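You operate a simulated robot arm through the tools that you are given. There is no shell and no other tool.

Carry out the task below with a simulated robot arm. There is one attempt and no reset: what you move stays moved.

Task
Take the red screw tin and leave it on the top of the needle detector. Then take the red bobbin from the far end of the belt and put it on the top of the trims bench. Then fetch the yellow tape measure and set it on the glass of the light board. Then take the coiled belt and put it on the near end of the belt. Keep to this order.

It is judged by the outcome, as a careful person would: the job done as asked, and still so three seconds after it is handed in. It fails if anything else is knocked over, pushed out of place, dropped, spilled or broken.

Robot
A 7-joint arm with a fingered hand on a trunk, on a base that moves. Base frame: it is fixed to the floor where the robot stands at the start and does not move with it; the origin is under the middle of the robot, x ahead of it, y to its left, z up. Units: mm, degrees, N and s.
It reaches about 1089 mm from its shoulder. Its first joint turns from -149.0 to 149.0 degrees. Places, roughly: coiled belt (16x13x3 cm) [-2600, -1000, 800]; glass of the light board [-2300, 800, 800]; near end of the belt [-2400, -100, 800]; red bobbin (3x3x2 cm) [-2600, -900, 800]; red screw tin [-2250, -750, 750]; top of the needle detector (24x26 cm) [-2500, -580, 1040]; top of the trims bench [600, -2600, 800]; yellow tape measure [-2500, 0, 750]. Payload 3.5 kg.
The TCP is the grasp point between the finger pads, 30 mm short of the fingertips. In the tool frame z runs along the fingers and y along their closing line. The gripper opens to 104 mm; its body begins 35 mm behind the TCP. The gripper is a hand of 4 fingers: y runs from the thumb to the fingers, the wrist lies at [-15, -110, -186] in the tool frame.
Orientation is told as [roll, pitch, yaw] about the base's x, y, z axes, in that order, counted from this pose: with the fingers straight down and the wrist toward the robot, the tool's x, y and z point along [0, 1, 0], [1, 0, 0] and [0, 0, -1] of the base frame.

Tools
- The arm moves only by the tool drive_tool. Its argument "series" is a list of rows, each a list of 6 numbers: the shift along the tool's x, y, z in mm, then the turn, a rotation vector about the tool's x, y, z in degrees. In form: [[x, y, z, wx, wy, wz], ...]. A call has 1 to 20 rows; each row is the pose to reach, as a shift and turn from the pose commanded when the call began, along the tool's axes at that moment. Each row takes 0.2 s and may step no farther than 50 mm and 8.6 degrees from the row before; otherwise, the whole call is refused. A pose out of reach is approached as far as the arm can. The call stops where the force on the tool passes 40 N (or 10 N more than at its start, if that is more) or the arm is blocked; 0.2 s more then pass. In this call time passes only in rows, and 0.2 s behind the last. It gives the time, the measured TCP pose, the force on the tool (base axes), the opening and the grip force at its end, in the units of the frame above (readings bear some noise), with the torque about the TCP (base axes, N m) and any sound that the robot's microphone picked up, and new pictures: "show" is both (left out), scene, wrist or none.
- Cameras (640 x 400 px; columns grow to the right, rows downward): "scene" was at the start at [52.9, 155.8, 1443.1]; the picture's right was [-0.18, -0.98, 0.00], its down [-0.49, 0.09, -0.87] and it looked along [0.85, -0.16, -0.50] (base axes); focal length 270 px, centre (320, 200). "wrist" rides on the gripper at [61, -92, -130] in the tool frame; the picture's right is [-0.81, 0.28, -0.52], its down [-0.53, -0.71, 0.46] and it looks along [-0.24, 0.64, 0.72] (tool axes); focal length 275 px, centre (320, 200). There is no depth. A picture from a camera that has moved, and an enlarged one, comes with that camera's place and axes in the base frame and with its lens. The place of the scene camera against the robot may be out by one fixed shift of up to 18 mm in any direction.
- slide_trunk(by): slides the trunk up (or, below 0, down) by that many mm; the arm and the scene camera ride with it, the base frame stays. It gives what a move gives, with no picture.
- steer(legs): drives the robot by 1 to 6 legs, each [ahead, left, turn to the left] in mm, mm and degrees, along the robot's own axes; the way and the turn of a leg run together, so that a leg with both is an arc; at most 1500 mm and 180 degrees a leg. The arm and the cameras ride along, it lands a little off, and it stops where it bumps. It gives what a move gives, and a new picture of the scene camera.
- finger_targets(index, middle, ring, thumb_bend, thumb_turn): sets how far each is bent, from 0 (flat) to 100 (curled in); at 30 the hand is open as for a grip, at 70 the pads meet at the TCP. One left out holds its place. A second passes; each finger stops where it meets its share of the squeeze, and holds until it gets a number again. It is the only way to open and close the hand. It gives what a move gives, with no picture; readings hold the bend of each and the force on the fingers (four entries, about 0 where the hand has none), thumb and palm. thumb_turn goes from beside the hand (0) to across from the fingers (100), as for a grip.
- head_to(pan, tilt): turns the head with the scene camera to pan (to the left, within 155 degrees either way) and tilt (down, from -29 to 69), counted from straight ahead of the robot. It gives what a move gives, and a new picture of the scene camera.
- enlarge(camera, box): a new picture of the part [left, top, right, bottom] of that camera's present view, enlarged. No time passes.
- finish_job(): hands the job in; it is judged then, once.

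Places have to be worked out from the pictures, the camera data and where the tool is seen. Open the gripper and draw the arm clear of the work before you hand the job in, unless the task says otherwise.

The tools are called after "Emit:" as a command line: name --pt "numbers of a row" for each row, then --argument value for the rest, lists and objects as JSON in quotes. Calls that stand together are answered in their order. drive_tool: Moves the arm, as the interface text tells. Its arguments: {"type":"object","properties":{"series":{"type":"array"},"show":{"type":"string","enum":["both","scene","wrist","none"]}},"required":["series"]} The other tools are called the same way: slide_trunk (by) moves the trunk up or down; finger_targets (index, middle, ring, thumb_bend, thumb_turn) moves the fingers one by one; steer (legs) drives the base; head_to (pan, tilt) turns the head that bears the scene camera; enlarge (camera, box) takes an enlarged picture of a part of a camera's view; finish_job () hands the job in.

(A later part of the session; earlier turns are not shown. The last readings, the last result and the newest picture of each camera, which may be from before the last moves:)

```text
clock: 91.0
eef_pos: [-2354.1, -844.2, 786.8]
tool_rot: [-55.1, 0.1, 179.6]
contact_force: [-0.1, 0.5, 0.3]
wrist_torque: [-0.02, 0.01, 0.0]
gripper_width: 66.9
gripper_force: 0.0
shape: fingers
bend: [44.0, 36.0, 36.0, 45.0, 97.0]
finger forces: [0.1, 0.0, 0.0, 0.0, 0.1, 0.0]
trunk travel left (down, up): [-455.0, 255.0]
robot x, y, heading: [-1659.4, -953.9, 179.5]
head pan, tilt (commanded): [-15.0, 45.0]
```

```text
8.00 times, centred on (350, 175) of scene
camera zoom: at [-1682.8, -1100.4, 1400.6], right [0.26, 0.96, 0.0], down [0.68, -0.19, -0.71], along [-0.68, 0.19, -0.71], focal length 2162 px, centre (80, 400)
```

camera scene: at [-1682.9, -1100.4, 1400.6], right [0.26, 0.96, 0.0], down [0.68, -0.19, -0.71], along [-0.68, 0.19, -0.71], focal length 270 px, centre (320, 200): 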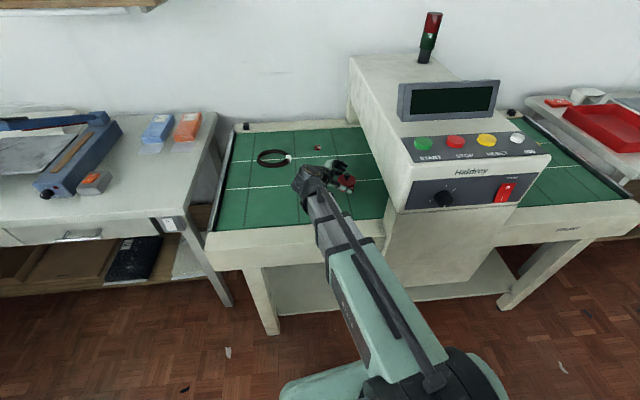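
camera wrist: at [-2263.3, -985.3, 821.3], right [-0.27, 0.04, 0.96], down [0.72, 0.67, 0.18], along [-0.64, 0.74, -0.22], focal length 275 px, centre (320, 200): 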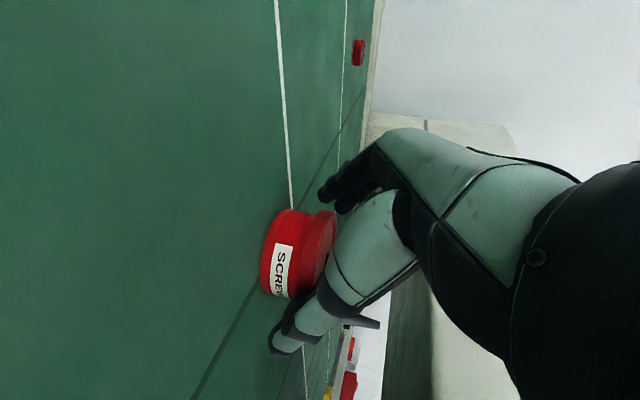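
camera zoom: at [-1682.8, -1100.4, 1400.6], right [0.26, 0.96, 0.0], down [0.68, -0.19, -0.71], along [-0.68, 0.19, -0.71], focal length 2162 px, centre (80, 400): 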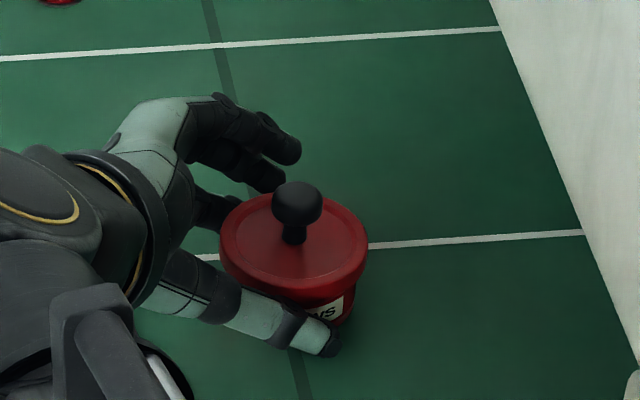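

No contact yet at 67 mm, and the thumb sits below the lid's lip against the body. I close index and thumb a little more.

Emit:
finger_targets --index 48 --middle 36 --ring 36 --thumb_bend 49

Emit:
finger_targets --index 51 --middle 36 --ring 36 --thumb_bend 52

Emit:
enlarge --camera "wrist" --box '[240, 170, 400, 370]'

Emit:
enlarge --camera "scene" --box '[320, 150, 380, 200]'

```text
clock: 92.0
eef_pos: [-2354.4, -845.0, 786.9]
tool_rot: [-55.0, 0.1, 179.7]
contact_force: [0.7, 0.3, 0.4]
wrist_torque: [-0.01, -0.01, -0.01]
gripper_width: 57.6
gripper_force: 0.3
shape: fingers
bend: [48.0, 36.0, 36.0, 48.0, 97.0]
finger forces: [0.1, 0.0, 0.1, 0.0, 0.8, 0.0]
trunk travel left (down, up): [-455.0, 255.0]
robot x, y, heading: [-1659.6, -953.6, 179.8]
head pan, tilt (commanded): [-15.0, 45.0]
heard: snap
```

```text
clock: 93.0
eef_pos: [-2354.1, -844.1, 787.9]
tool_rot: [-54.9, -0.1, 179.6]
contact_force: [0.0, -0.5, 1.4]
wrist_torque: [0.04, 0.05, -0.03]
gripper_width: 54.7
gripper_force: 2.3
shape: fingers
bend: [49.0, 36.0, 36.0, 49.0, 97.0]
finger forces: [2.5, 0.0, 0.0, 0.0, 2.0, 0.0]
trunk travel left (down, up): [-455.0, 255.0]
robot x, y, heading: [-1655.1, -951.8, 179.6]
head pan, tilt (commanded): [-15.0, 45.0]
```

```text
2.00 times, centred on (320, 270) of wrist
camera zoom: at [-2262.2, -985.9, 811.0], right [-0.27, 0.04, 0.96], down [0.72, 0.67, 0.18], along [-0.64, 0.74, -0.22], focal length 551 px, centre (320, 60)
```

zoom: 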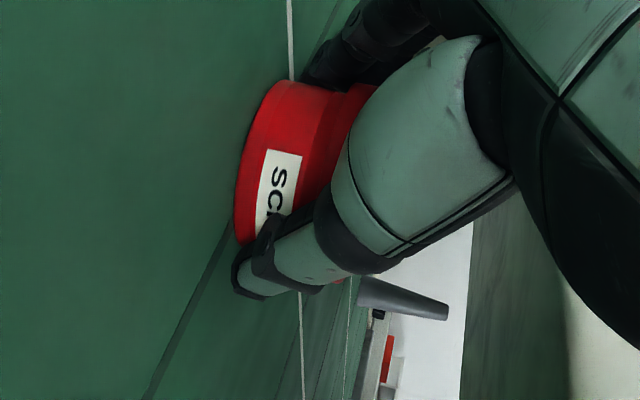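

```text
8.00 times, centred on (350, 175) of scene
camera zoom: at [-1682.7, -1100.4, 1400.6], right [0.26, 0.96, 0.0], down [0.68, -0.19, -0.71], along [-0.68, 0.19, -0.71], focal length 2162 px, centre (80, 400)
```

zoom: 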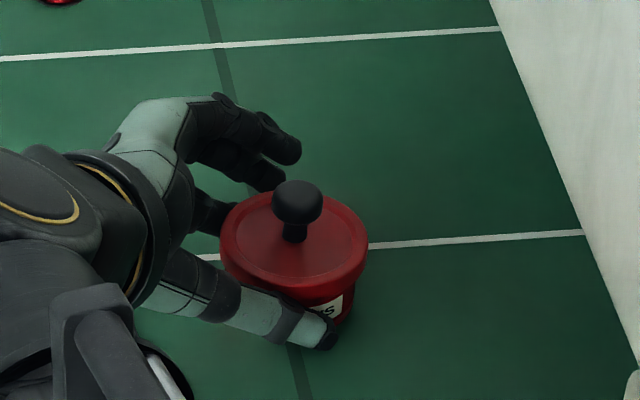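

A snap came at light contact: the flank of a finger probably nudged the lid's lip up by a hair. I open slightly, go 5 mm lower so the tips sit well below the lip, and close again.

Emit:
finger_targets --index 42 --middle 36 --ring 36 --thumb_bend 43

Emit:
drive_tool --pt "2 0 1.4 0 0 0" --pt "4.1 0 2.9 0 0 0" --show "none"

Emit:
finger_targets --index 47 --middle 36 --ring 36 --thumb_bend 47

Emit:
finger_targets --index 49 --middle 36 --ring 36 --thumb_bend 50

```text
clock: 94.0
eef_pos: [-2354.3, -843.5, 787.1]
tool_rot: [-55.1, 0.0, 179.7]
contact_force: [-0.2, -0.1, -0.3]
wrist_torque: [-0.01, -0.03, 0.01]
gripper_width: 71.0
gripper_force: 0.1
shape: fingers
bend: [42.0, 36.0, 36.0, 43.0, 97.0]
finger forces: [0.1, 0.1, 0.0, 0.0, 0.1, 0.0]
trunk travel left (down, up): [-455.0, 255.0]
robot x, y, heading: [-1659.5, -953.4, 179.8]
head pan, tilt (commanded): [-15.0, 45.0]
heard: snap
```

```text
clock: 94.6
eef_pos: [-2354.3, -843.1, 784.3]
tool_rot: [-55.1, -0.1, 179.7]
contact_force: [1.9, -2.5, 7.0]
wrist_torque: [0.11, 0.36, 0.1]
gripper_width: 72.4
gripper_force: 4.1
shape: fingers
bend: [41.0, 36.0, 36.0, 43.0, 97.0]
finger forces: [7.8, 0.1, 0.1, 0.0, 0.0, 0.1]
trunk travel left (down, up): [-455.0, 255.0]
robot x, y, heading: [-1657.2, -948.6, 179.5]
head pan, tilt (commanded): [-15.0, 45.0]
```

```text
clock: 95.6
eef_pos: [-2353.7, -844.3, 783.8]
tool_rot: [-55.0, -0.1, 179.7]
contact_force: [-3.2, -4.3, 11.1]
wrist_torque: [0.11, 0.61, 0.28]
gripper_width: 67.4
gripper_force: 4.9
shape: fingers
bend: [41.0, 36.0, 36.0, 47.0, 98.0]
finger forces: [11.0, 0.1, 0.1, 0.0, 0.3, 0.0]
trunk travel left (down, up): [-455.0, 255.0]
robot x, y, heading: [-1656.5, -954.1, 179.5]
head pan, tilt (commanded): [-15.0, 45.0]
```

```text
clock: 96.6
eef_pos: [-2352.5, -844.0, 783.5]
tool_rot: [-54.9, 0.0, 179.7]
contact_force: [-2.9, -4.1, 12.1]
wrist_torque: [0.14, 0.54, 0.27]
gripper_width: 65.1
gripper_force: 5.4
shape: fingers
bend: [41.0, 36.0, 36.0, 49.0, 98.0]
finger forces: [11.1, 0.0, 0.0, 0.0, 0.9, 0.0]
trunk travel left (down, up): [-455.0, 255.0]
robot x, y, heading: [-1659.1, -956.2, 179.8]
head pan, tilt (commanded): [-15.0, 45.0]
```

The index tip now rests on the belt while the thumb is still higher and was the one touching the lip. I open, raise 5 mm, and rotate 8° about the finger axis so the thumb goes lower relative to the index.

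Emit:
drive_tool --pt "-2 0 -1.4 0 0 0" --pt "-4.1 0 -2.9 0 0 0" --show "none"

Emit:
finger_targets --index 40 --middle 34 --ring 34 --thumb_bend 41

Emit:
drive_tool --pt "-2 0 -1.4 0 0 4" --pt "-2 0 -1.4 0 0 8" --show "none"

Emit:
enlarge --camera "wrist" --box '[240, 170, 400, 370]'

Emit:
enlarge --camera "scene" --box '[320, 150, 380, 200]'

```text
clock: 97.2
eef_pos: [-2352.6, -842.7, 788.1]
tool_rot: [-55.0, 0.1, 179.6]
contact_force: [-1.3, 0.2, 1.2]
wrist_torque: [0.03, 0.04, -0.01]
gripper_width: 56.1
gripper_force: 1.3
shape: fingers
bend: [47.0, 36.0, 36.0, 50.0, 97.0]
finger forces: [1.8, 0.1, 0.1, 0.0, 0.2, 0.1]
trunk travel left (down, up): [-455.0, 255.0]
robot x, y, heading: [-1658.2, -954.9, 179.8]
head pan, tilt (commanded): [-15.0, 45.0]
```

```text
clock: 98.2
eef_pos: [-2353.1, -843.5, 787.5]
tool_rot: [-55.0, 0.0, 179.7]
contact_force: [-0.2, -0.1, 0.8]
wrist_torque: [0.01, -0.01, -0.02]
gripper_width: 76.1
gripper_force: 0.0
shape: fingers
bend: [40.0, 34.0, 34.0, 41.0, 97.0]
finger forces: [0.0, 0.0, 0.0, 0.0, 0.0, 0.0]
trunk travel left (down, up): [-455.0, 255.0]
robot x, y, heading: [-1658.4, -952.1, 179.6]
head pan, tilt (commanded): [-15.0, 45.0]
```

```text
clock: 98.8
eef_pos: [-2352.6, -843.7, 787.1]
tool_rot: [-54.7, -6.6, 175.0]
contact_force: [0.3, 0.0, -0.5]
wrist_torque: [0.01, 0.03, 0.0]
gripper_width: 76.1
gripper_force: 0.2
shape: fingers
bend: [40.0, 34.0, 34.0, 41.0, 97.0]
finger forces: [0.0, 0.0, 0.1, 0.0, 0.0, 0.0]
trunk travel left (down, up): [-455.0, 255.0]
robot x, y, heading: [-1657.4, -953.7, 179.7]
head pan, tilt (commanded): [-15.0, 45.0]
```

```text
2.00 times, centred on (320, 270) of wrist
camera zoom: at [-2270.3, -992.8, 802.5], right [-0.16, 0.06, 0.99], down [0.78, 0.61, 0.09], along [-0.6, 0.79, -0.14], focal length 551 px, centre (320, 60)
```

zoom: 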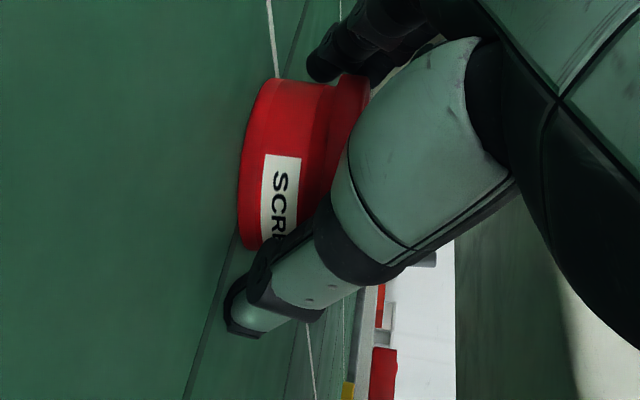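

```text
8.00 times, centred on (350, 175) of scene
camera zoom: at [-1682.8, -1100.4, 1400.6], right [0.26, 0.96, 0.0], down [0.68, -0.19, -0.71], along [-0.68, 0.19, -0.71], focal length 2162 px, centre (80, 400)
```

zoom: 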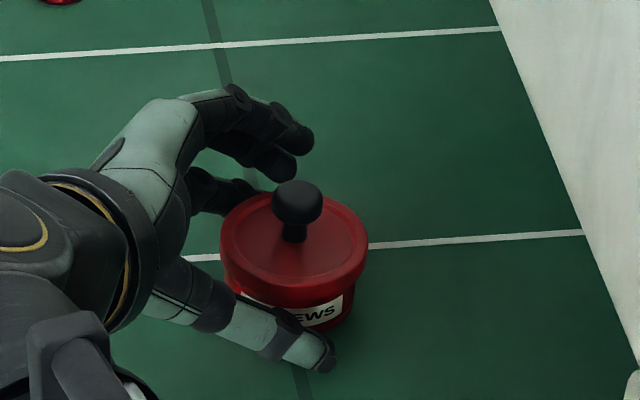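

The thumb is now low beside the body, clear of the lip. I lower 2.5 mm and close in steps.

Emit:
drive_tool --pt "2.0 -0.3 1.4 0 0 0" --show "none"

Emit:
finger_targets --index 46 --middle 34 --ring 34 --thumb_bend 46

Emit:
finger_targets --index 48 --middle 34 --ring 34 --thumb_bend 49

Emit:
finger_targets --index 51 --middle 34 --ring 34 --thumb_bend 52

Emit:
enlarge --camera "wrist" --box '[240, 170, 400, 370]'

Emit:
enlarge --camera "scene" --box '[320, 150, 380, 200]'

```text
clock: 99.2
eef_pos: [-2352.3, -844.5, 787.1]
tool_rot: [-54.8, -6.6, 175.1]
contact_force: [-1.2, 0.1, 2.0]
wrist_torque: [0.01, -0.07, -0.02]
gripper_width: 75.8
gripper_force: 1.1
shape: fingers
bend: [40.0, 34.0, 34.0, 41.0, 98.0]
finger forces: [0.0, 0.0, 0.0, 0.0, 1.6, 0.1]
trunk travel left (down, up): [-455.0, 255.0]
robot x, y, heading: [-1661.3, -955.8, 179.8]
head pan, tilt (commanded): [-15.0, 45.0]
```

```text
clock: 100.2
eef_pos: [-2352.0, -843.8, 786.7]
tool_rot: [-54.7, -6.6, 175.1]
contact_force: [0.4, -0.3, 2.4]
wrist_torque: [0.02, -0.05, 0.0]
gripper_width: 65.0
gripper_force: 0.8
shape: fingers
bend: [46.0, 34.0, 34.0, 44.0, 98.0]
finger forces: [0.3, 0.0, 0.0, 0.0, 1.6, 0.0]
trunk travel left (down, up): [-455.0, 255.0]
robot x, y, heading: [-1655.9, -958.3, 179.9]
head pan, tilt (commanded): [-15.0, 45.0]
```

```text
clock: 101.2
eef_pos: [-2351.7, -844.6, 786.4]
tool_rot: [-54.8, -6.5, 175.1]
contact_force: [-1.5, -0.3, 2.5]
wrist_torque: [0.03, -0.12, 0.01]
gripper_width: 59.9
gripper_force: 1.1
shape: fingers
bend: [47.0, 34.0, 34.0, 47.0, 98.0]
finger forces: [0.9, 0.1, 0.1, 0.0, 2.1, 0.0]
trunk travel left (down, up): [-455.0, 255.0]
robot x, y, heading: [-1659.3, -951.0, 179.7]
head pan, tilt (commanded): [-15.0, 45.0]
```

```text
clock: 102.2
eef_pos: [-2351.0, -844.4, 786.2]
tool_rot: [-54.8, -6.7, 175.1]
contact_force: [-0.4, -0.4, 1.5]
wrist_torque: [0.06, -0.11, 0.01]
gripper_width: 54.8
gripper_force: 2.4
shape: fingers
bend: [49.0, 34.0, 34.0, 49.0, 98.0]
finger forces: [1.7, 0.1, 0.1, 0.0, 3.0, 0.1]
trunk travel left (down, up): [-455.0, 255.0]
robot x, y, heading: [-1659.1, -953.0, 179.8]
head pan, tilt (commanded): [-15.0, 45.0]
```

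```text
2.00 times, centred on (320, 270) of wrist
camera zoom: at [-2269.4, -993.2, 800.0], right [-0.16, 0.06, 0.99], down [0.78, 0.61, 0.09], along [-0.6, 0.79, -0.14], focal length 551 px, centre (320, 60)
```

zoom: 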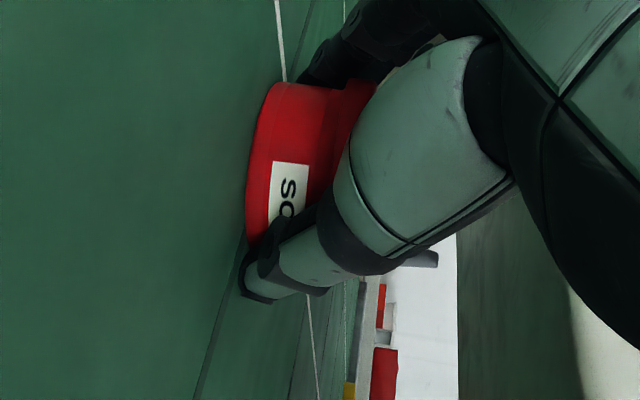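

```text
8.00 times, centred on (350, 175) of scene
camera zoom: at [-1682.7, -1100.5, 1400.6], right [0.26, 0.96, 0.0], down [0.68, -0.19, -0.71], along [-0.68, 0.19, -0.71], focal length 2162 px, centre (80, 400)
```

zoom: 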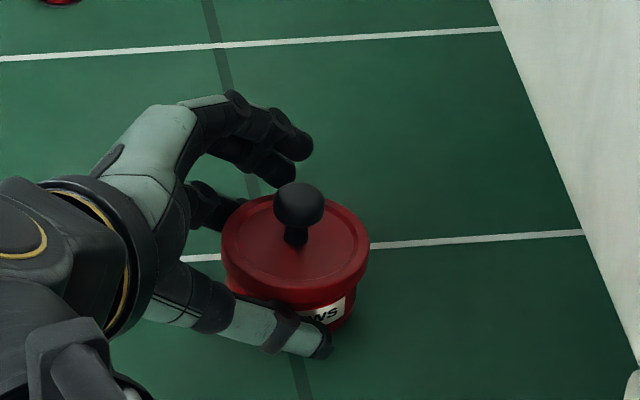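

No snap this time: thumb and index hold the body at about 55 mm. I raise the pinch force.

Emit:
finger_targets --index 56 --middle 34 --ring 34 --thumb_bend 57

Emit:
enlarge --camera "scene" --box '[320, 150, 380, 200]'

```text
clock: 103.2
eef_pos: [-2352.8, -844.9, 786.9]
tool_rot: [-54.7, -6.7, 175.1]
contact_force: [-0.3, 0.0, 2.7]
wrist_torque: [0.05, -0.06, -0.03]
gripper_width: 53.1
gripper_force: 5.0
shape: fingers
bend: [50.0, 34.0, 34.0, 50.0, 98.0]
finger forces: [4.7, 0.0, 0.1, 0.1, 5.7, 0.0]
trunk travel left (down, up): [-455.0, 255.0]
robot x, y, heading: [-1653.5, -950.0, 179.6]
head pan, tilt (commanded): [-15.0, 45.0]
```

```text
8.00 times, centred on (350, 175) of scene
camera zoom: at [-1682.7, -1100.4, 1400.6], right [0.26, 0.96, 0.0], down [0.68, -0.19, -0.71], along [-0.68, 0.19, -0.71], focal length 2162 px, centre (80, 400)
```

zoom: 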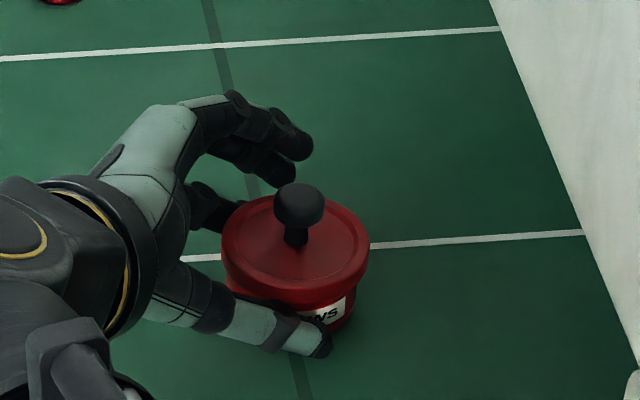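

Still quiet at 5 N. I lift 8 mm and look whether the tin stays level.

Emit:
drive_tool --pt "-1.6 0.2 -1.1 0 0 0" --pt "-3.2 0.4 -2.3 0 0 0" --pt "-4.9 0.7 -3.4 0 0 0" --pt "-6.5 0.9 -4.6 0 0 0" --show "none"

Emit:
enlarge --camera "wrist" --box '[240, 170, 400, 370]'

Emit:
enlarge --camera "scene" --box '[320, 150, 380, 200]'

```text
clock: 104.2
eef_pos: [-2353.4, -843.7, 794.9]
tool_rot: [-54.7, -6.5, 175.1]
contact_force: [0.3, 1.2, -2.2]
wrist_torque: [-0.04, 0.01, -0.02]
gripper_width: 52.5
gripper_force: 4.3
shape: fingers
bend: [50.0, 34.0, 34.0, 51.0, 97.0]
finger forces: [4.3, 0.0, 0.1, 0.0, 4.4, 0.0]
trunk travel left (down, up): [-455.0, 255.0]
robot x, y, heading: [-1659.6, -954.7, 180.0]
head pan, tilt (commanded): [-15.0, 45.0]
```

```text
2.00 times, centred on (320, 270) of wrist
camera zoom: at [-2269.6, -993.1, 808.3], right [-0.16, 0.06, 0.99], down [0.78, 0.61, 0.09], along [-0.6, 0.79, -0.14], focal length 551 px, centre (320, 60)
```

zoom: 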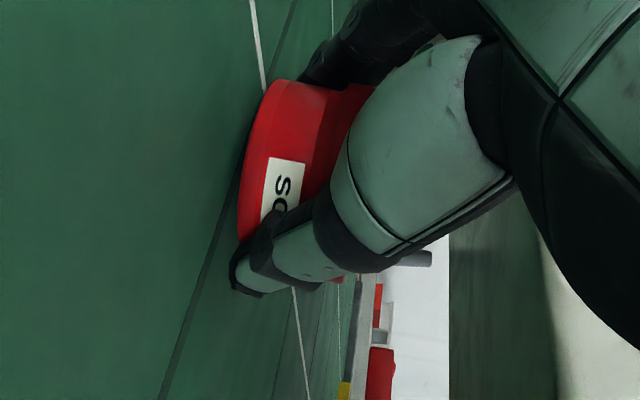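

```text
8.00 times, centred on (350, 175) of scene
camera zoom: at [-1683.0, -1100.4, 1400.6], right [0.26, 0.96, 0.0], down [0.68, -0.19, -0.71], along [-0.68, 0.19, -0.71], focal length 2162 px, centre (80, 400)
```

zoom: 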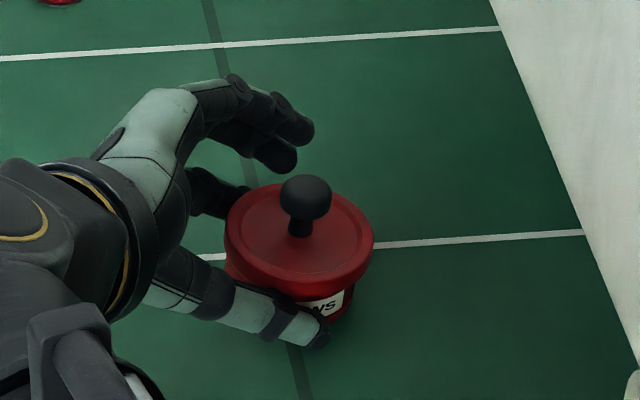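

The tin came up but its far side dips, so the pinch lies slightly short of its centre. I set it down and re-grip 6 mm deeper.

Emit:
drive_tool --pt "1.6 -0.2 1.1 0 0 0" --pt "3.2 -0.4 2.3 0 0 0" --pt "4.9 -0.7 3.4 0 0 0" --pt "6.5 -0.9 4.6 0 0 0" --show "none"

Emit:
finger_targets --index 43 --middle 34 --ring 34 --thumb_bend 43

Emit:
drive_tool --pt "-1.7 0.2 2.5 0 0 0" --pt "-3.4 0.5 4.9 0 0 0" --show "none"

Emit:
finger_targets --index 47 --middle 34 --ring 34 --thumb_bend 47

Emit:
finger_targets --index 51 --middle 34 --ring 34 --thumb_bend 51

Emit:
enlarge --camera "scene" --box '[320, 150, 380, 200]'

```text
clock: 105.2
eef_pos: [-2352.8, -844.4, 786.7]
tool_rot: [-54.8, -6.6, 175.1]
contact_force: [-1.0, -0.8, 2.0]
wrist_torque: [-0.01, -0.04, -0.01]
gripper_width: 52.4
gripper_force: 5.6
shape: fingers
bend: [50.0, 34.0, 34.0, 51.0, 98.0]
finger forces: [5.5, 0.0, 0.1, 0.0, 6.7, 0.0]
trunk travel left (down, up): [-455.0, 255.0]
robot x, y, heading: [-1658.9, -950.0, 179.5]
head pan, tilt (commanded): [-15.0, 45.0]
```

```text
clock: 106.2
eef_pos: [-2352.5, -845.2, 787.1]
tool_rot: [-54.8, -6.5, 175.0]
contact_force: [-0.6, 0.1, 0.6]
wrist_torque: [0.03, -0.02, 0.01]
gripper_width: 69.3
gripper_force: 0.0
shape: fingers
bend: [43.0, 34.0, 34.0, 43.0, 98.0]
finger forces: [0.0, 0.1, 0.0, 0.1, 0.3, 0.0]
trunk travel left (down, up): [-455.0, 255.0]
robot x, y, heading: [-1660.2, -955.6, 179.9]
head pan, tilt (commanded): [-15.0, 45.0]
```

```text
clock: 106.8
eef_pos: [-2353.1, -839.7, 787.6]
tool_rot: [-54.7, -6.5, 175.2]
contact_force: [-0.9, 0.1, -0.6]
wrist_torque: [0.0, 0.01, -0.02]
gripper_width: 70.2
gripper_force: 0.5
shape: fingers
bend: [43.0, 34.0, 34.0, 43.0, 98.0]
finger forces: [0.0, 0.0, 0.0, 0.0, 0.2, 0.0]
trunk travel left (down, up): [-455.0, 255.0]
robot x, y, heading: [-1656.4, -955.0, 179.6]
head pan, tilt (commanded): [-15.0, 45.0]
```

```text
clock: 107.8
eef_pos: [-2352.8, -838.3, 788.8]
tool_rot: [-54.8, -6.5, 175.2]
contact_force: [-0.7, -0.9, 0.5]
wrist_torque: [0.05, -0.06, 0.0]
gripper_width: 61.8
gripper_force: 0.8
shape: fingers
bend: [46.0, 34.0, 34.0, 46.0, 98.0]
finger forces: [0.6, 0.1, 0.0, 0.0, 0.9, 0.1]
trunk travel left (down, up): [-455.0, 255.0]
robot x, y, heading: [-1656.7, -954.8, 179.5]
head pan, tilt (commanded): [-15.0, 45.0]
```

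```text
clock: 108.8
eef_pos: [-2353.2, -838.6, 787.9]
tool_rot: [-54.7, -6.6, 175.1]
contact_force: [-1.6, -0.2, 1.2]
wrist_torque: [0.02, -0.05, 0.01]
gripper_width: 56.2
gripper_force: 2.4
shape: fingers
bend: [49.0, 34.0, 34.0, 48.0, 98.0]
finger forces: [2.4, 0.0, 0.1, 0.0, 3.0, 0.0]
trunk travel left (down, up): [-455.0, 255.0]
robot x, y, heading: [-1655.6, -959.1, 179.5]
head pan, tilt (commanded): [-15.0, 45.0]
```

```text
8.00 times, centred on (350, 175) of scene
camera zoom: at [-1682.8, -1100.4, 1400.6], right [0.26, 0.96, 0.0], down [0.68, -0.19, -0.71], along [-0.68, 0.19, -0.71], focal length 2162 px, centre (80, 400)
```

zoom: 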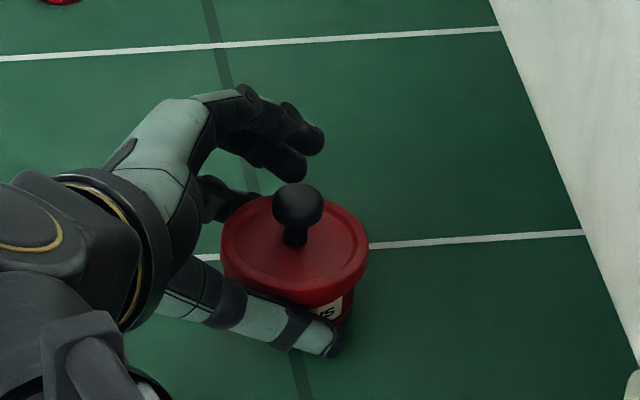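

Gripping deeper now with no snap. I raise the pinch force and lift 8 mm again.

Emit:
finger_targets --index 57 --middle 34 --ring 34 --thumb_bend 57

Emit:
drive_tool --pt "-1.6 0.2 -1.1 0 0 0" --pt "-3.2 0.4 -2.3 0 0 0" --pt "-4.9 0.7 -3.4 0 0 0" --pt "-6.5 0.9 -4.6 0 0 0" --show "none"

Emit:
enlarge --camera "wrist" --box '[240, 170, 400, 370]'

Emit:
enlarge --camera "scene" --box '[320, 150, 380, 200]'

```text
clock: 109.8
eef_pos: [-2352.9, -838.5, 788.2]
tool_rot: [-54.7, -6.5, 175.1]
contact_force: [0.7, -0.2, -0.6]
wrist_torque: [0.0, -0.06, -0.01]
gripper_width: 54.0
gripper_force: 5.9
shape: fingers
bend: [50.0, 34.0, 34.0, 50.0, 98.0]
finger forces: [5.5, 0.0, 0.0, 0.0, 6.8, 0.1]
trunk travel left (down, up): [-455.0, 255.0]
robot x, y, heading: [-1657.4, -956.6, 179.8]
head pan, tilt (commanded): [-15.0, 45.0]
```

```text
clock: 110.8
eef_pos: [-2351.9, -838.6, 795.9]
tool_rot: [-54.6, -6.5, 175.1]
contact_force: [-0.2, -0.1, -2.3]
wrist_torque: [-0.03, -0.01, -0.02]
gripper_width: 53.1
gripper_force: 5.2
shape: fingers
bend: [50.0, 34.0, 34.0, 51.0, 97.0]
finger forces: [5.1, 0.0, 0.0, 0.1, 5.4, 0.0]
trunk travel left (down, up): [-455.0, 255.0]
robot x, y, heading: [-1655.3, -953.0, 179.7]
head pan, tilt (commanded): [-15.0, 45.0]
heard: snap
```

```text
2.00 times, centred on (320, 270) of wrist
camera zoom: at [-2270.0, -988.5, 809.2], right [-0.16, 0.06, 0.99], down [0.78, 0.61, 0.09], along [-0.6, 0.79, -0.14], focal length 551 px, centre (320, 60)
```

zoom: 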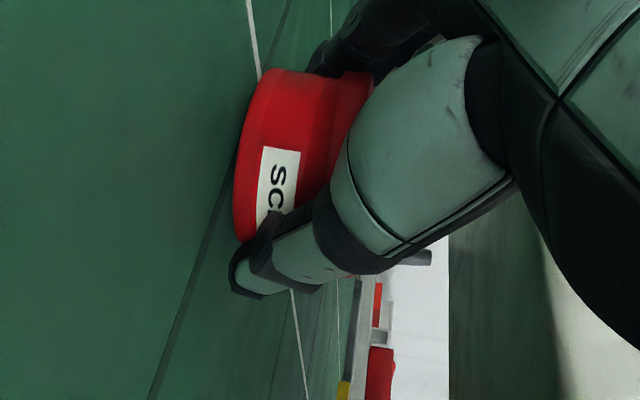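

```text
8.00 times, centred on (350, 175) of scene
camera zoom: at [-1683.0, -1100.4, 1400.6], right [0.26, 0.96, 0.0], down [0.68, -0.19, -0.71], along [-0.68, 0.19, -0.71], focal length 2162 px, centre (80, 400)
```

zoom: 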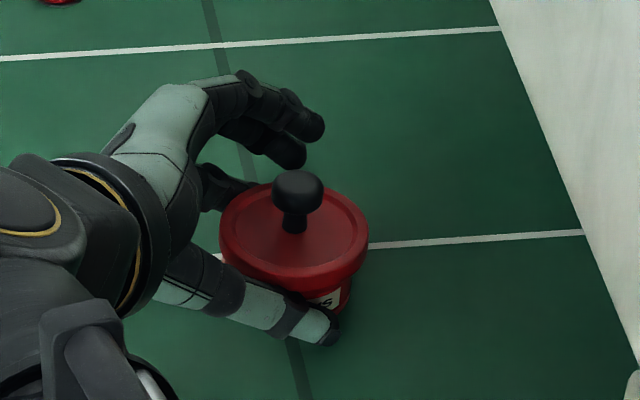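

The tin is up and level now; another faint snap. I look closely at the lid seam before carrying.

Emit:
enlarge --camera "wrist" --box '[290, 190, 350, 260]'

Emit:
enlarge --camera "scene" --box '[340, 165, 372, 195]'

```text
5.71 times, centred on (320, 225) of wrist
camera zoom: at [-2270.0, -988.5, 809.2], right [-0.16, 0.06, 0.99], down [0.78, 0.61, 0.09], along [-0.6, 0.79, -0.14], focal length 1573 px, centre (320, 57)
```

zoom: 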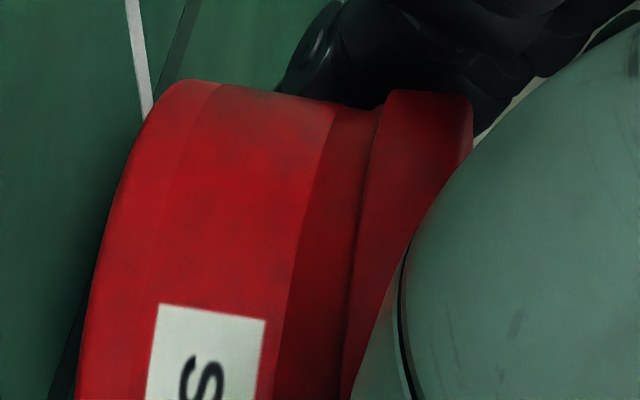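

```text
13.33 times, centred on (356, 180) of scene
camera zoom: at [-1683.0, -1100.4, 1400.6], right [0.26, 0.96, 0.0], down [0.68, -0.19, -0.71], along [-0.68, 0.19, -0.71], focal length 3604 px, centre (-160, 467)
```

zoom: 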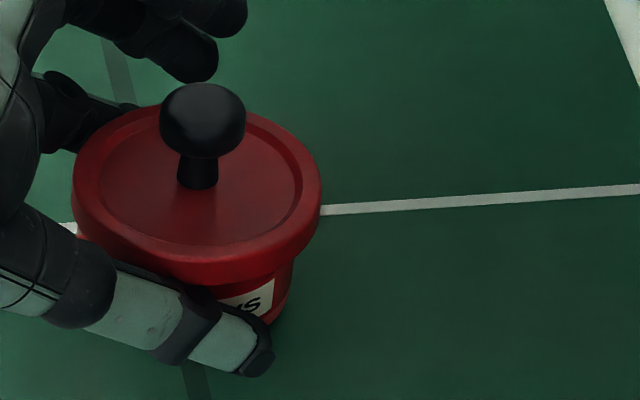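

The seam looks unchanged (same band as before), so the lid is still seated on the body. I firm up the grip a bit and raise the trunk in stages.

Emit:
finger_targets --index 61 --middle 34 --ring 34 --thumb_bend 61

Emit:
slide_trunk --by 60

Emit:
enlarge --camera "wrist" --box '[240, 170, 400, 370]'

Emit:
enlarge --camera "scene" --box '[320, 150, 380, 200]'

```text
clock: 111.8
eef_pos: [-2352.7, -840.6, 795.7]
tool_rot: [-54.7, -6.5, 175.1]
contact_force: [-0.6, -0.3, -2.0]
wrist_torque: [0.01, -0.01, -0.01]
gripper_width: 52.2
gripper_force: 9.1
shape: fingers
bend: [50.0, 34.0, 34.0, 52.0, 97.0]
finger forces: [8.9, 0.0, 0.0, 0.1, 8.7, 0.1]
trunk travel left (down, up): [-455.0, 255.0]
robot x, y, heading: [-1658.6, -956.0, 179.9]
head pan, tilt (commanded): [-15.0, 45.0]
```

```text
clock: 112.8
eef_pos: [-2353.2, -839.8, 855.6]
tool_rot: [-54.7, -6.6, 175.0]
contact_force: [-0.4, -0.5, -2.0]
wrist_torque: [-0.01, 0.01, 0.01]
gripper_width: 52.1
gripper_force: 9.4
shape: fingers
bend: [50.0, 34.0, 34.0, 52.0, 97.0]
finger forces: [8.9, 0.1, 0.1, 0.0, 8.8, 0.1]
trunk travel left (down, up): [-515.0, 195.0]
robot x, y, heading: [-1657.6, -952.7, 179.4]
head pan, tilt (commanded): [-15.0, 45.0]
```

```text
2.00 times, centred on (320, 270) of wrist
camera zoom: at [-2270.0, -988.5, 869.1], right [-0.16, 0.06, 0.99], down [0.78, 0.61, 0.09], along [-0.6, 0.79, -0.14], focal length 551 px, centre (320, 60)
```

zoom: 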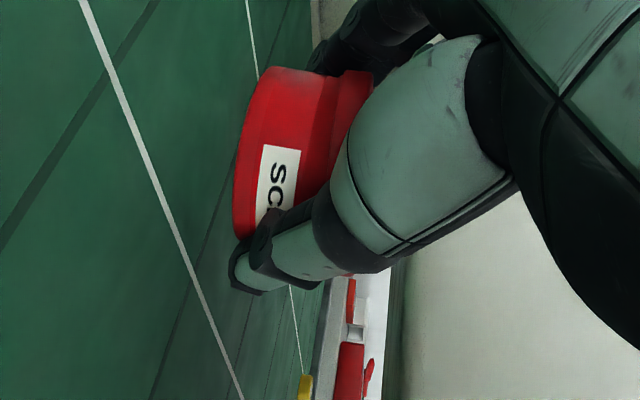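

```text
8.00 times, centred on (350, 175) of scene
camera zoom: at [-1683.1, -1100.4, 1460.6], right [0.26, 0.96, 0.0], down [0.68, -0.19, -0.71], along [-0.68, 0.19, -0.71], focal length 2162 px, centre (80, 400)
```

zoom: 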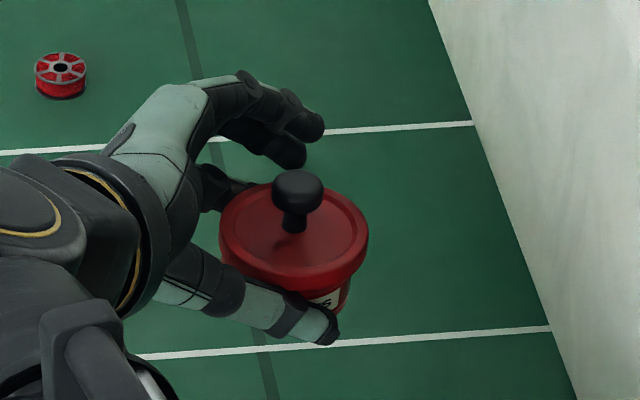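

The tin is level and stable at 9 N grip with the lid on. I raise the trunk a further 190 mm, then lift the rest with the arm while moving back over the arch.

Emit:
slide_trunk --by 190

Emit:
drive_tool --pt "-12 1.7 -8.6 0 0 0" --pt "-24 3.4 -17.2 0 0 0" --pt "-36 5 -25.7 0 0 0" --pt "-49 6.8 -34.3 0 0 0" --pt "-61 8.5 -43 0 0 0" --show "both"

```text
clock: 114.9
eef_pos: [-2353.1, -839.6, 1045.2]
tool_rot: [-54.6, -6.5, 175.2]
contact_force: [-0.6, -0.2, -1.8]
wrist_torque: [-0.03, 0.01, 0.0]
gripper_width: 52.3
gripper_force: 8.7
shape: fingers
bend: [50.0, 34.0, 34.0, 52.0, 97.0]
finger forces: [8.9, 0.0, 0.0, 0.0, 8.9, 0.0]
trunk travel left (down, up): [-705.0, 5.0]
robot x, y, heading: [-1660.0, -953.5, 179.8]
head pan, tilt (commanded): [-15.0, 45.0]
```

```text
clock: 116.1
eef_pos: [-2352.8, -839.6, 1121.4]
tool_rot: [-54.7, -6.4, 175.1]
contact_force: [-0.2, -0.3, -2.1]
wrist_torque: [-0.04, -0.01, -0.02]
gripper_width: 52.1
gripper_force: 9.0
shape: fingers
bend: [50.0, 34.0, 34.0, 52.0, 97.0]
finger forces: [8.8, 0.0, 0.0, 0.0, 8.8, 0.0]
trunk travel left (down, up): [-705.0, 5.0]
robot x, y, heading: [-1653.0, -955.0, 179.7]
head pan, tilt (commanded): [-15.0, 45.0]
camera scene: at [-1683.0, -1100.4, 1650.6], right [0.26, 0.96, 0.0], down [0.68, -0.19, -0.71], along [-0.68, 0.19, -0.71], focal length 270 px, centre (320, 200)
camera wrist: at [-2269.3, -989.1, 1134.4], right [-0.16, 0.06, 0.99], down [0.78, 0.61, 0.09], along [-0.6, 0.79, -0.14], focal length 275 px, centre (320, 200)
```

scene: 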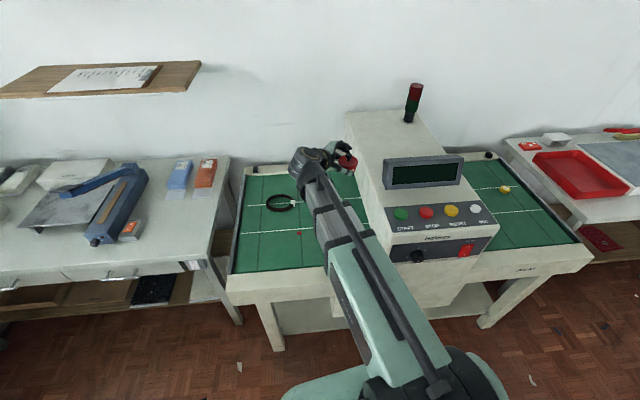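
wrist: 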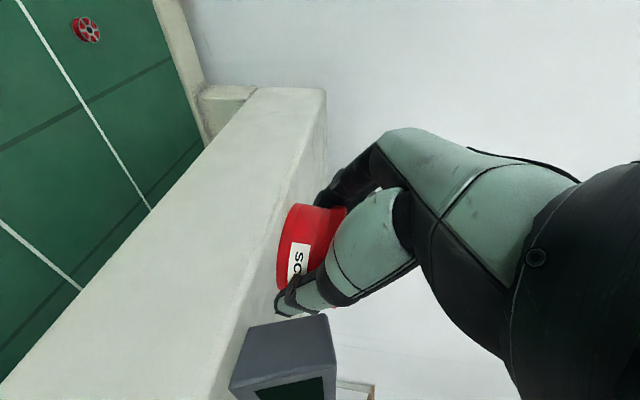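

Tin bottom is now about z 1086, above the arch top. I carry it 137 mm away from me, then 260 mm to the right over the flat top, slowly.

Emit:
drive_tool --pt "2.7 19.4 0 0 0 0" --pt "5.3 38.8 0 0 0 0" --pt "8 58.2 0 0 0 0" --pt "10.6 77.5 0 0 0 0" --pt "13.3 97 0 0 0 0" --pt "16 116.3 0 0 0 0" --pt "18.6 135.7 0 0 0 0" --pt "7.3 137.4 16.4 0 0 0" --pt "-4 139.1 32.8 0 0 0" --pt "-15.4 140.8 49.2 0 0 0" --pt "-26.7 142.5 65.6 0 0 0" --pt "-38 144.2 82 0 0 0" --pt "-49.3 145.9 98.4 0 0 0" --pt "-60.6 147.5 114.8 0 0 0" --show "both"

```text
clock: 119.1
eef_pos: [-2488.5, -699.6, 1120.1]
tool_rot: [-54.8, -6.5, 175.1]
contact_force: [-0.7, 0.2, -2.7]
wrist_torque: [-0.01, -0.03, -0.03]
gripper_width: 52.2
gripper_force: 8.1
shape: fingers
bend: [50.0, 34.0, 34.0, 52.0, 97.0]
finger forces: [8.8, 0.0, 0.0, 0.0, 8.7, 0.1]
trunk travel left (down, up): [-705.0, 5.0]
robot x, y, heading: [-1657.9, -951.8, 179.9]
head pan, tilt (commanded): [-15.0, 45.0]
camera scene: at [-1683.1, -1100.1, 1650.6], right [0.26, 0.96, 0.0], down [0.68, -0.19, -0.71], along [-0.68, 0.19, -0.71], focal length 270 px, centre (320, 200)
camera wrist: at [-2406.6, -847.8, 1134.5], right [-0.16, 0.06, 0.99], down [0.78, 0.61, 0.09], along [-0.6, 0.79, -0.14], focal length 275 px, centre (320, 200)
```

scene: 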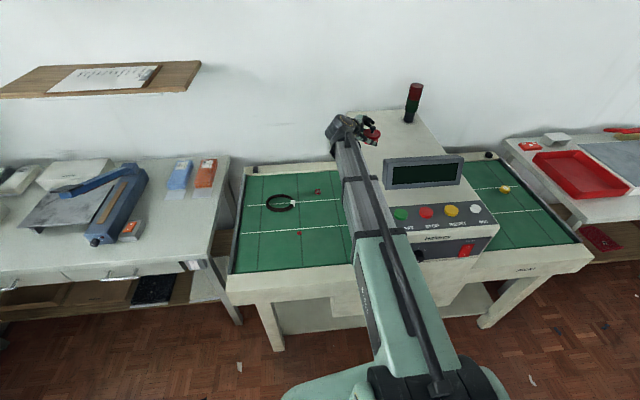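
wrist: 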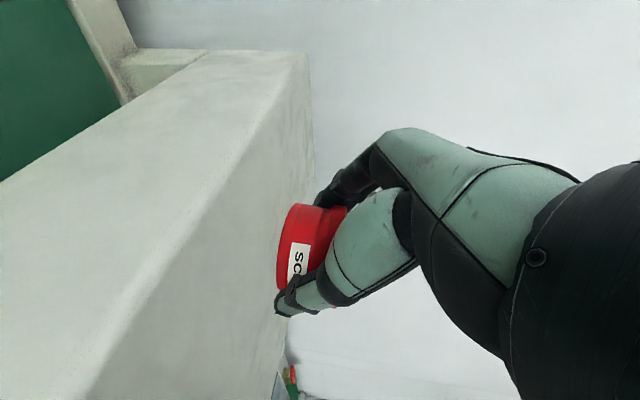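

All steady. I go on another 120 mm to the right over the top.

Emit:
drive_tool --pt "-11.3 1.7 16.4 0 0 0" --pt "-22.6 3.4 32.8 0 0 0" --pt "-34 5.1 49.2 0 0 0" --pt "-45.3 6.8 65.6 0 0 0" --pt "-56.6 8.5 82 0 0 0" --pt "-67.9 10.2 98.4 0 0 0" --show "both"

Emit:
enlarge --camera "scene" --box '[340, 80, 460, 180]'

```text
clock: 120.5
eef_pos: [-2490.5, -577.3, 1120.7]
tool_rot: [-54.7, -6.5, 175.2]
contact_force: [0.4, 0.6, -2.6]
wrist_torque: [-0.05, 0.0, 0.03]
gripper_width: 52.3
gripper_force: 9.3
shape: fingers
bend: [50.0, 34.0, 34.0, 52.0, 97.0]
finger forces: [8.7, 0.0, 0.0, 0.0, 8.8, 0.1]
trunk travel left (down, up): [-705.0, 5.0]
robot x, y, heading: [-1658.5, -954.5, 180.0]
head pan, tilt (commanded): [-15.0, 45.0]
camera scene: at [-1683.1, -1099.9, 1650.6], right [0.26, 0.96, 0.0], down [0.68, -0.19, -0.71], along [-0.68, 0.19, -0.71], focal length 270 px, centre (320, 200)
camera wrist: at [-2406.9, -726.4, 1134.2], right [-0.16, 0.06, 0.99], down [0.78, 0.61, 0.09], along [-0.6, 0.79, -0.14], focal length 275 px, centre (320, 200)
```

scene: 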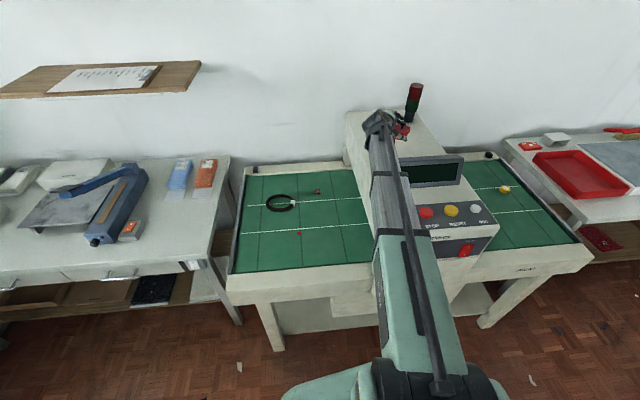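
wrist: 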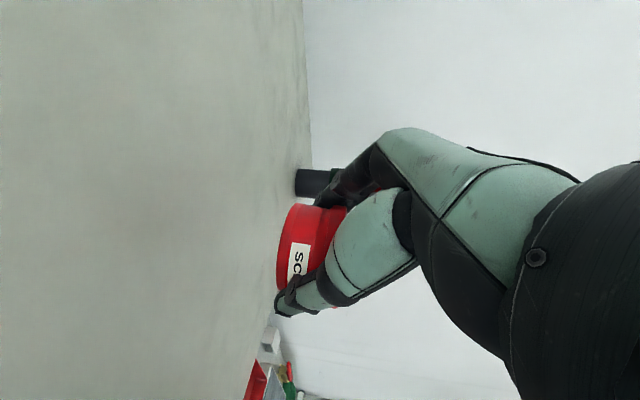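

```text
4.00 times, centred on (400, 130) of scene
camera zoom: at [-1683.1, -1099.9, 1650.6], right [0.26, 0.96, 0.0], down [0.68, -0.19, -0.71], along [-0.68, 0.19, -0.71], focal length 1081 px, centre (0, 480)
```

zoom: 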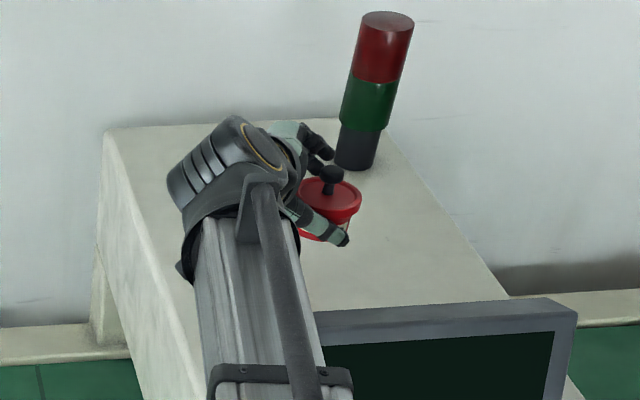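

The tin is over the middle of the flat top at about [-2490, -563]. I lower 40 mm, then creep to contact.

Emit:
drive_tool --pt "8.1 -1.1 5.7 0 0 0" --pt "16.2 -2.3 11.4 0 0 0" --pt "24.4 -3.4 17.2 0 0 0" --pt "30 -4.2 21.2 0 0 0" --pt "32.5 -4.6 22.9 0 0 0" --show "wrist"

Emit:
enlarge --camera "scene" --box '[360, 90, 440, 160]'

```text
clock: 121.7
eef_pos: [-2489.4, -579.2, 1081.1]
tool_rot: [-54.8, -6.5, 175.1]
contact_force: [0.4, 0.4, -2.7]
wrist_torque: [-0.05, 0.0, 0.0]
gripper_width: 52.0
gripper_force: 8.7
shape: fingers
bend: [50.0, 34.0, 34.0, 52.0, 97.0]
finger forces: [8.6, 0.0, 0.0, 0.0, 8.6, 0.1]
trunk travel left (down, up): [-705.0, 5.0]
robot x, y, heading: [-1659.2, -950.9, 179.8]
head pan, tilt (commanded): [-15.0, 45.0]
camera wrist: at [-2406.4, -727.3, 1093.3], right [-0.16, 0.06, 0.99], down [0.78, 0.61, 0.09], along [-0.6, 0.79, -0.14], focal length 275 px, centre (320, 200)
```

wrist: 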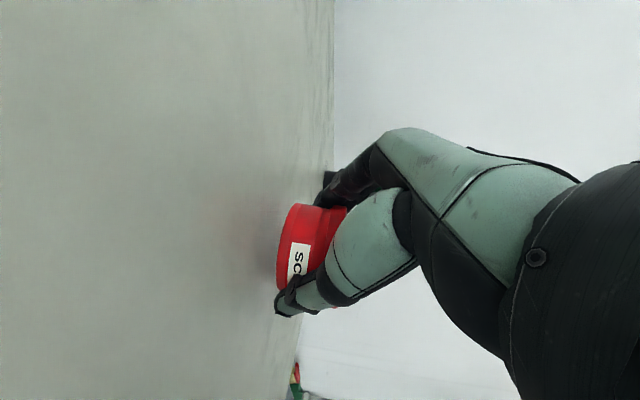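

```text
5.71 times, centred on (400, 125) of scene
camera zoom: at [-1683.1, -1100.2, 1650.6], right [0.26, 0.96, 0.0], down [0.68, -0.19, -0.71], along [-0.68, 0.19, -0.71], focal length 1545 px, centre (-137, 629)
```

zoom: 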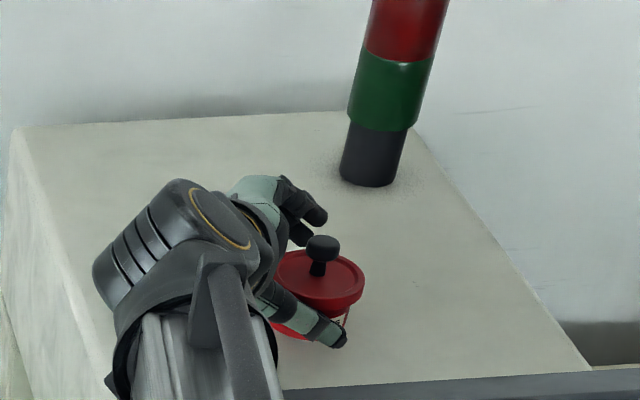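

Near the surface now. I creep down a few mm at a time watching the vertical force.

Emit:
drive_tool --pt "1.2 -0.2 0.9 0 0 0" --pt "2.4 -0.3 1.7 0 0 0" --pt "3.2 -0.5 2.3 0 0 0" --show "none"

Emit:
drive_tool --pt "0.8 -0.1 0.6 0 0 0" --pt "1.6 -0.2 1.1 0 0 0" --show "none"

```text
clock: 122.5
eef_pos: [-2489.1, -578.8, 1076.8]
tool_rot: [-54.6, -6.5, 175.2]
contact_force: [-0.8, 0.3, -1.9]
wrist_torque: [-0.04, -0.01, -0.02]
gripper_width: 52.0
gripper_force: 8.2
shape: fingers
bend: [50.0, 34.0, 34.0, 52.0, 97.0]
finger forces: [8.6, 0.0, 0.0, 0.0, 8.8, 0.2]
trunk travel left (down, up): [-705.0, 5.0]
robot x, y, heading: [-1657.3, -953.1, 179.7]
head pan, tilt (commanded): [-15.0, 45.0]
```

```text
clock: 123.1
eef_pos: [-2490.1, -577.6, 1073.5]
tool_rot: [-54.7, -6.5, 175.1]
contact_force: [-0.6, -1.1, -2.0]
wrist_torque: [-0.02, 0.02, -0.02]
gripper_width: 52.3
gripper_force: 9.2
shape: fingers
bend: [50.0, 34.0, 34.0, 52.0, 97.0]
finger forces: [8.7, 0.0, 0.1, 0.0, 8.6, 0.0]
trunk travel left (down, up): [-705.0, 5.0]
robot x, y, heading: [-1655.8, -953.4, 179.6]
head pan, tilt (commanded): [-15.0, 45.0]
```

No contact yet at TCP z 1074; I keep creeping.

Emit:
drive_tool --pt "0.8 -0.1 0.6 0 0 0" --pt "1.6 -0.2 1.1 0 0 0" --show "none"

Emit:
drive_tool --pt "0.8 -0.1 0.6 0 0 0" --pt "1.6 -0.2 1.1 0 0 0" --show "wrist"

```text
clock: 123.7
eef_pos: [-2490.6, -578.5, 1073.2]
tool_rot: [-54.7, -6.5, 175.2]
contact_force: [0.0, -1.0, -2.3]
wrist_torque: [0.0, 0.01, 0.02]
gripper_width: 52.3
gripper_force: 9.0
shape: fingers
bend: [50.0, 34.0, 34.0, 52.0, 97.0]
finger forces: [8.7, 0.0, 0.1, 0.1, 8.7, 0.0]
trunk travel left (down, up): [-705.0, 5.0]
robot x, y, heading: [-1658.0, -954.7, 179.9]
head pan, tilt (commanded): [-15.0, 45.0]
```

```text
clock: 124.3
eef_pos: [-2489.5, -579.3, 1070.4]
tool_rot: [-54.7, -6.5, 175.1]
contact_force: [-0.6, 0.1, -2.5]
wrist_torque: [0.0, 0.0, 0.01]
gripper_width: 52.3
gripper_force: 9.2
shape: fingers
bend: [50.0, 34.0, 34.0, 52.0, 97.0]
finger forces: [8.6, 0.1, 0.1, 0.0, 8.7, 0.0]
trunk travel left (down, up): [-705.0, 5.0]
robot x, y, heading: [-1658.9, -950.6, 179.7]
head pan, tilt (commanded): [-15.0, 45.0]
camera wrist: at [-2407.0, -728.2, 1084.6], right [-0.16, 0.06, 0.99], down [0.78, 0.61, 0.09], along [-0.6, 0.79, -0.14], focal length 275 px, centre (320, 200)
```

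wrist: 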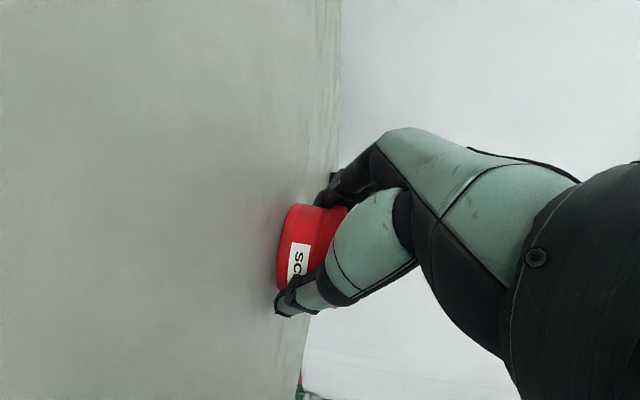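

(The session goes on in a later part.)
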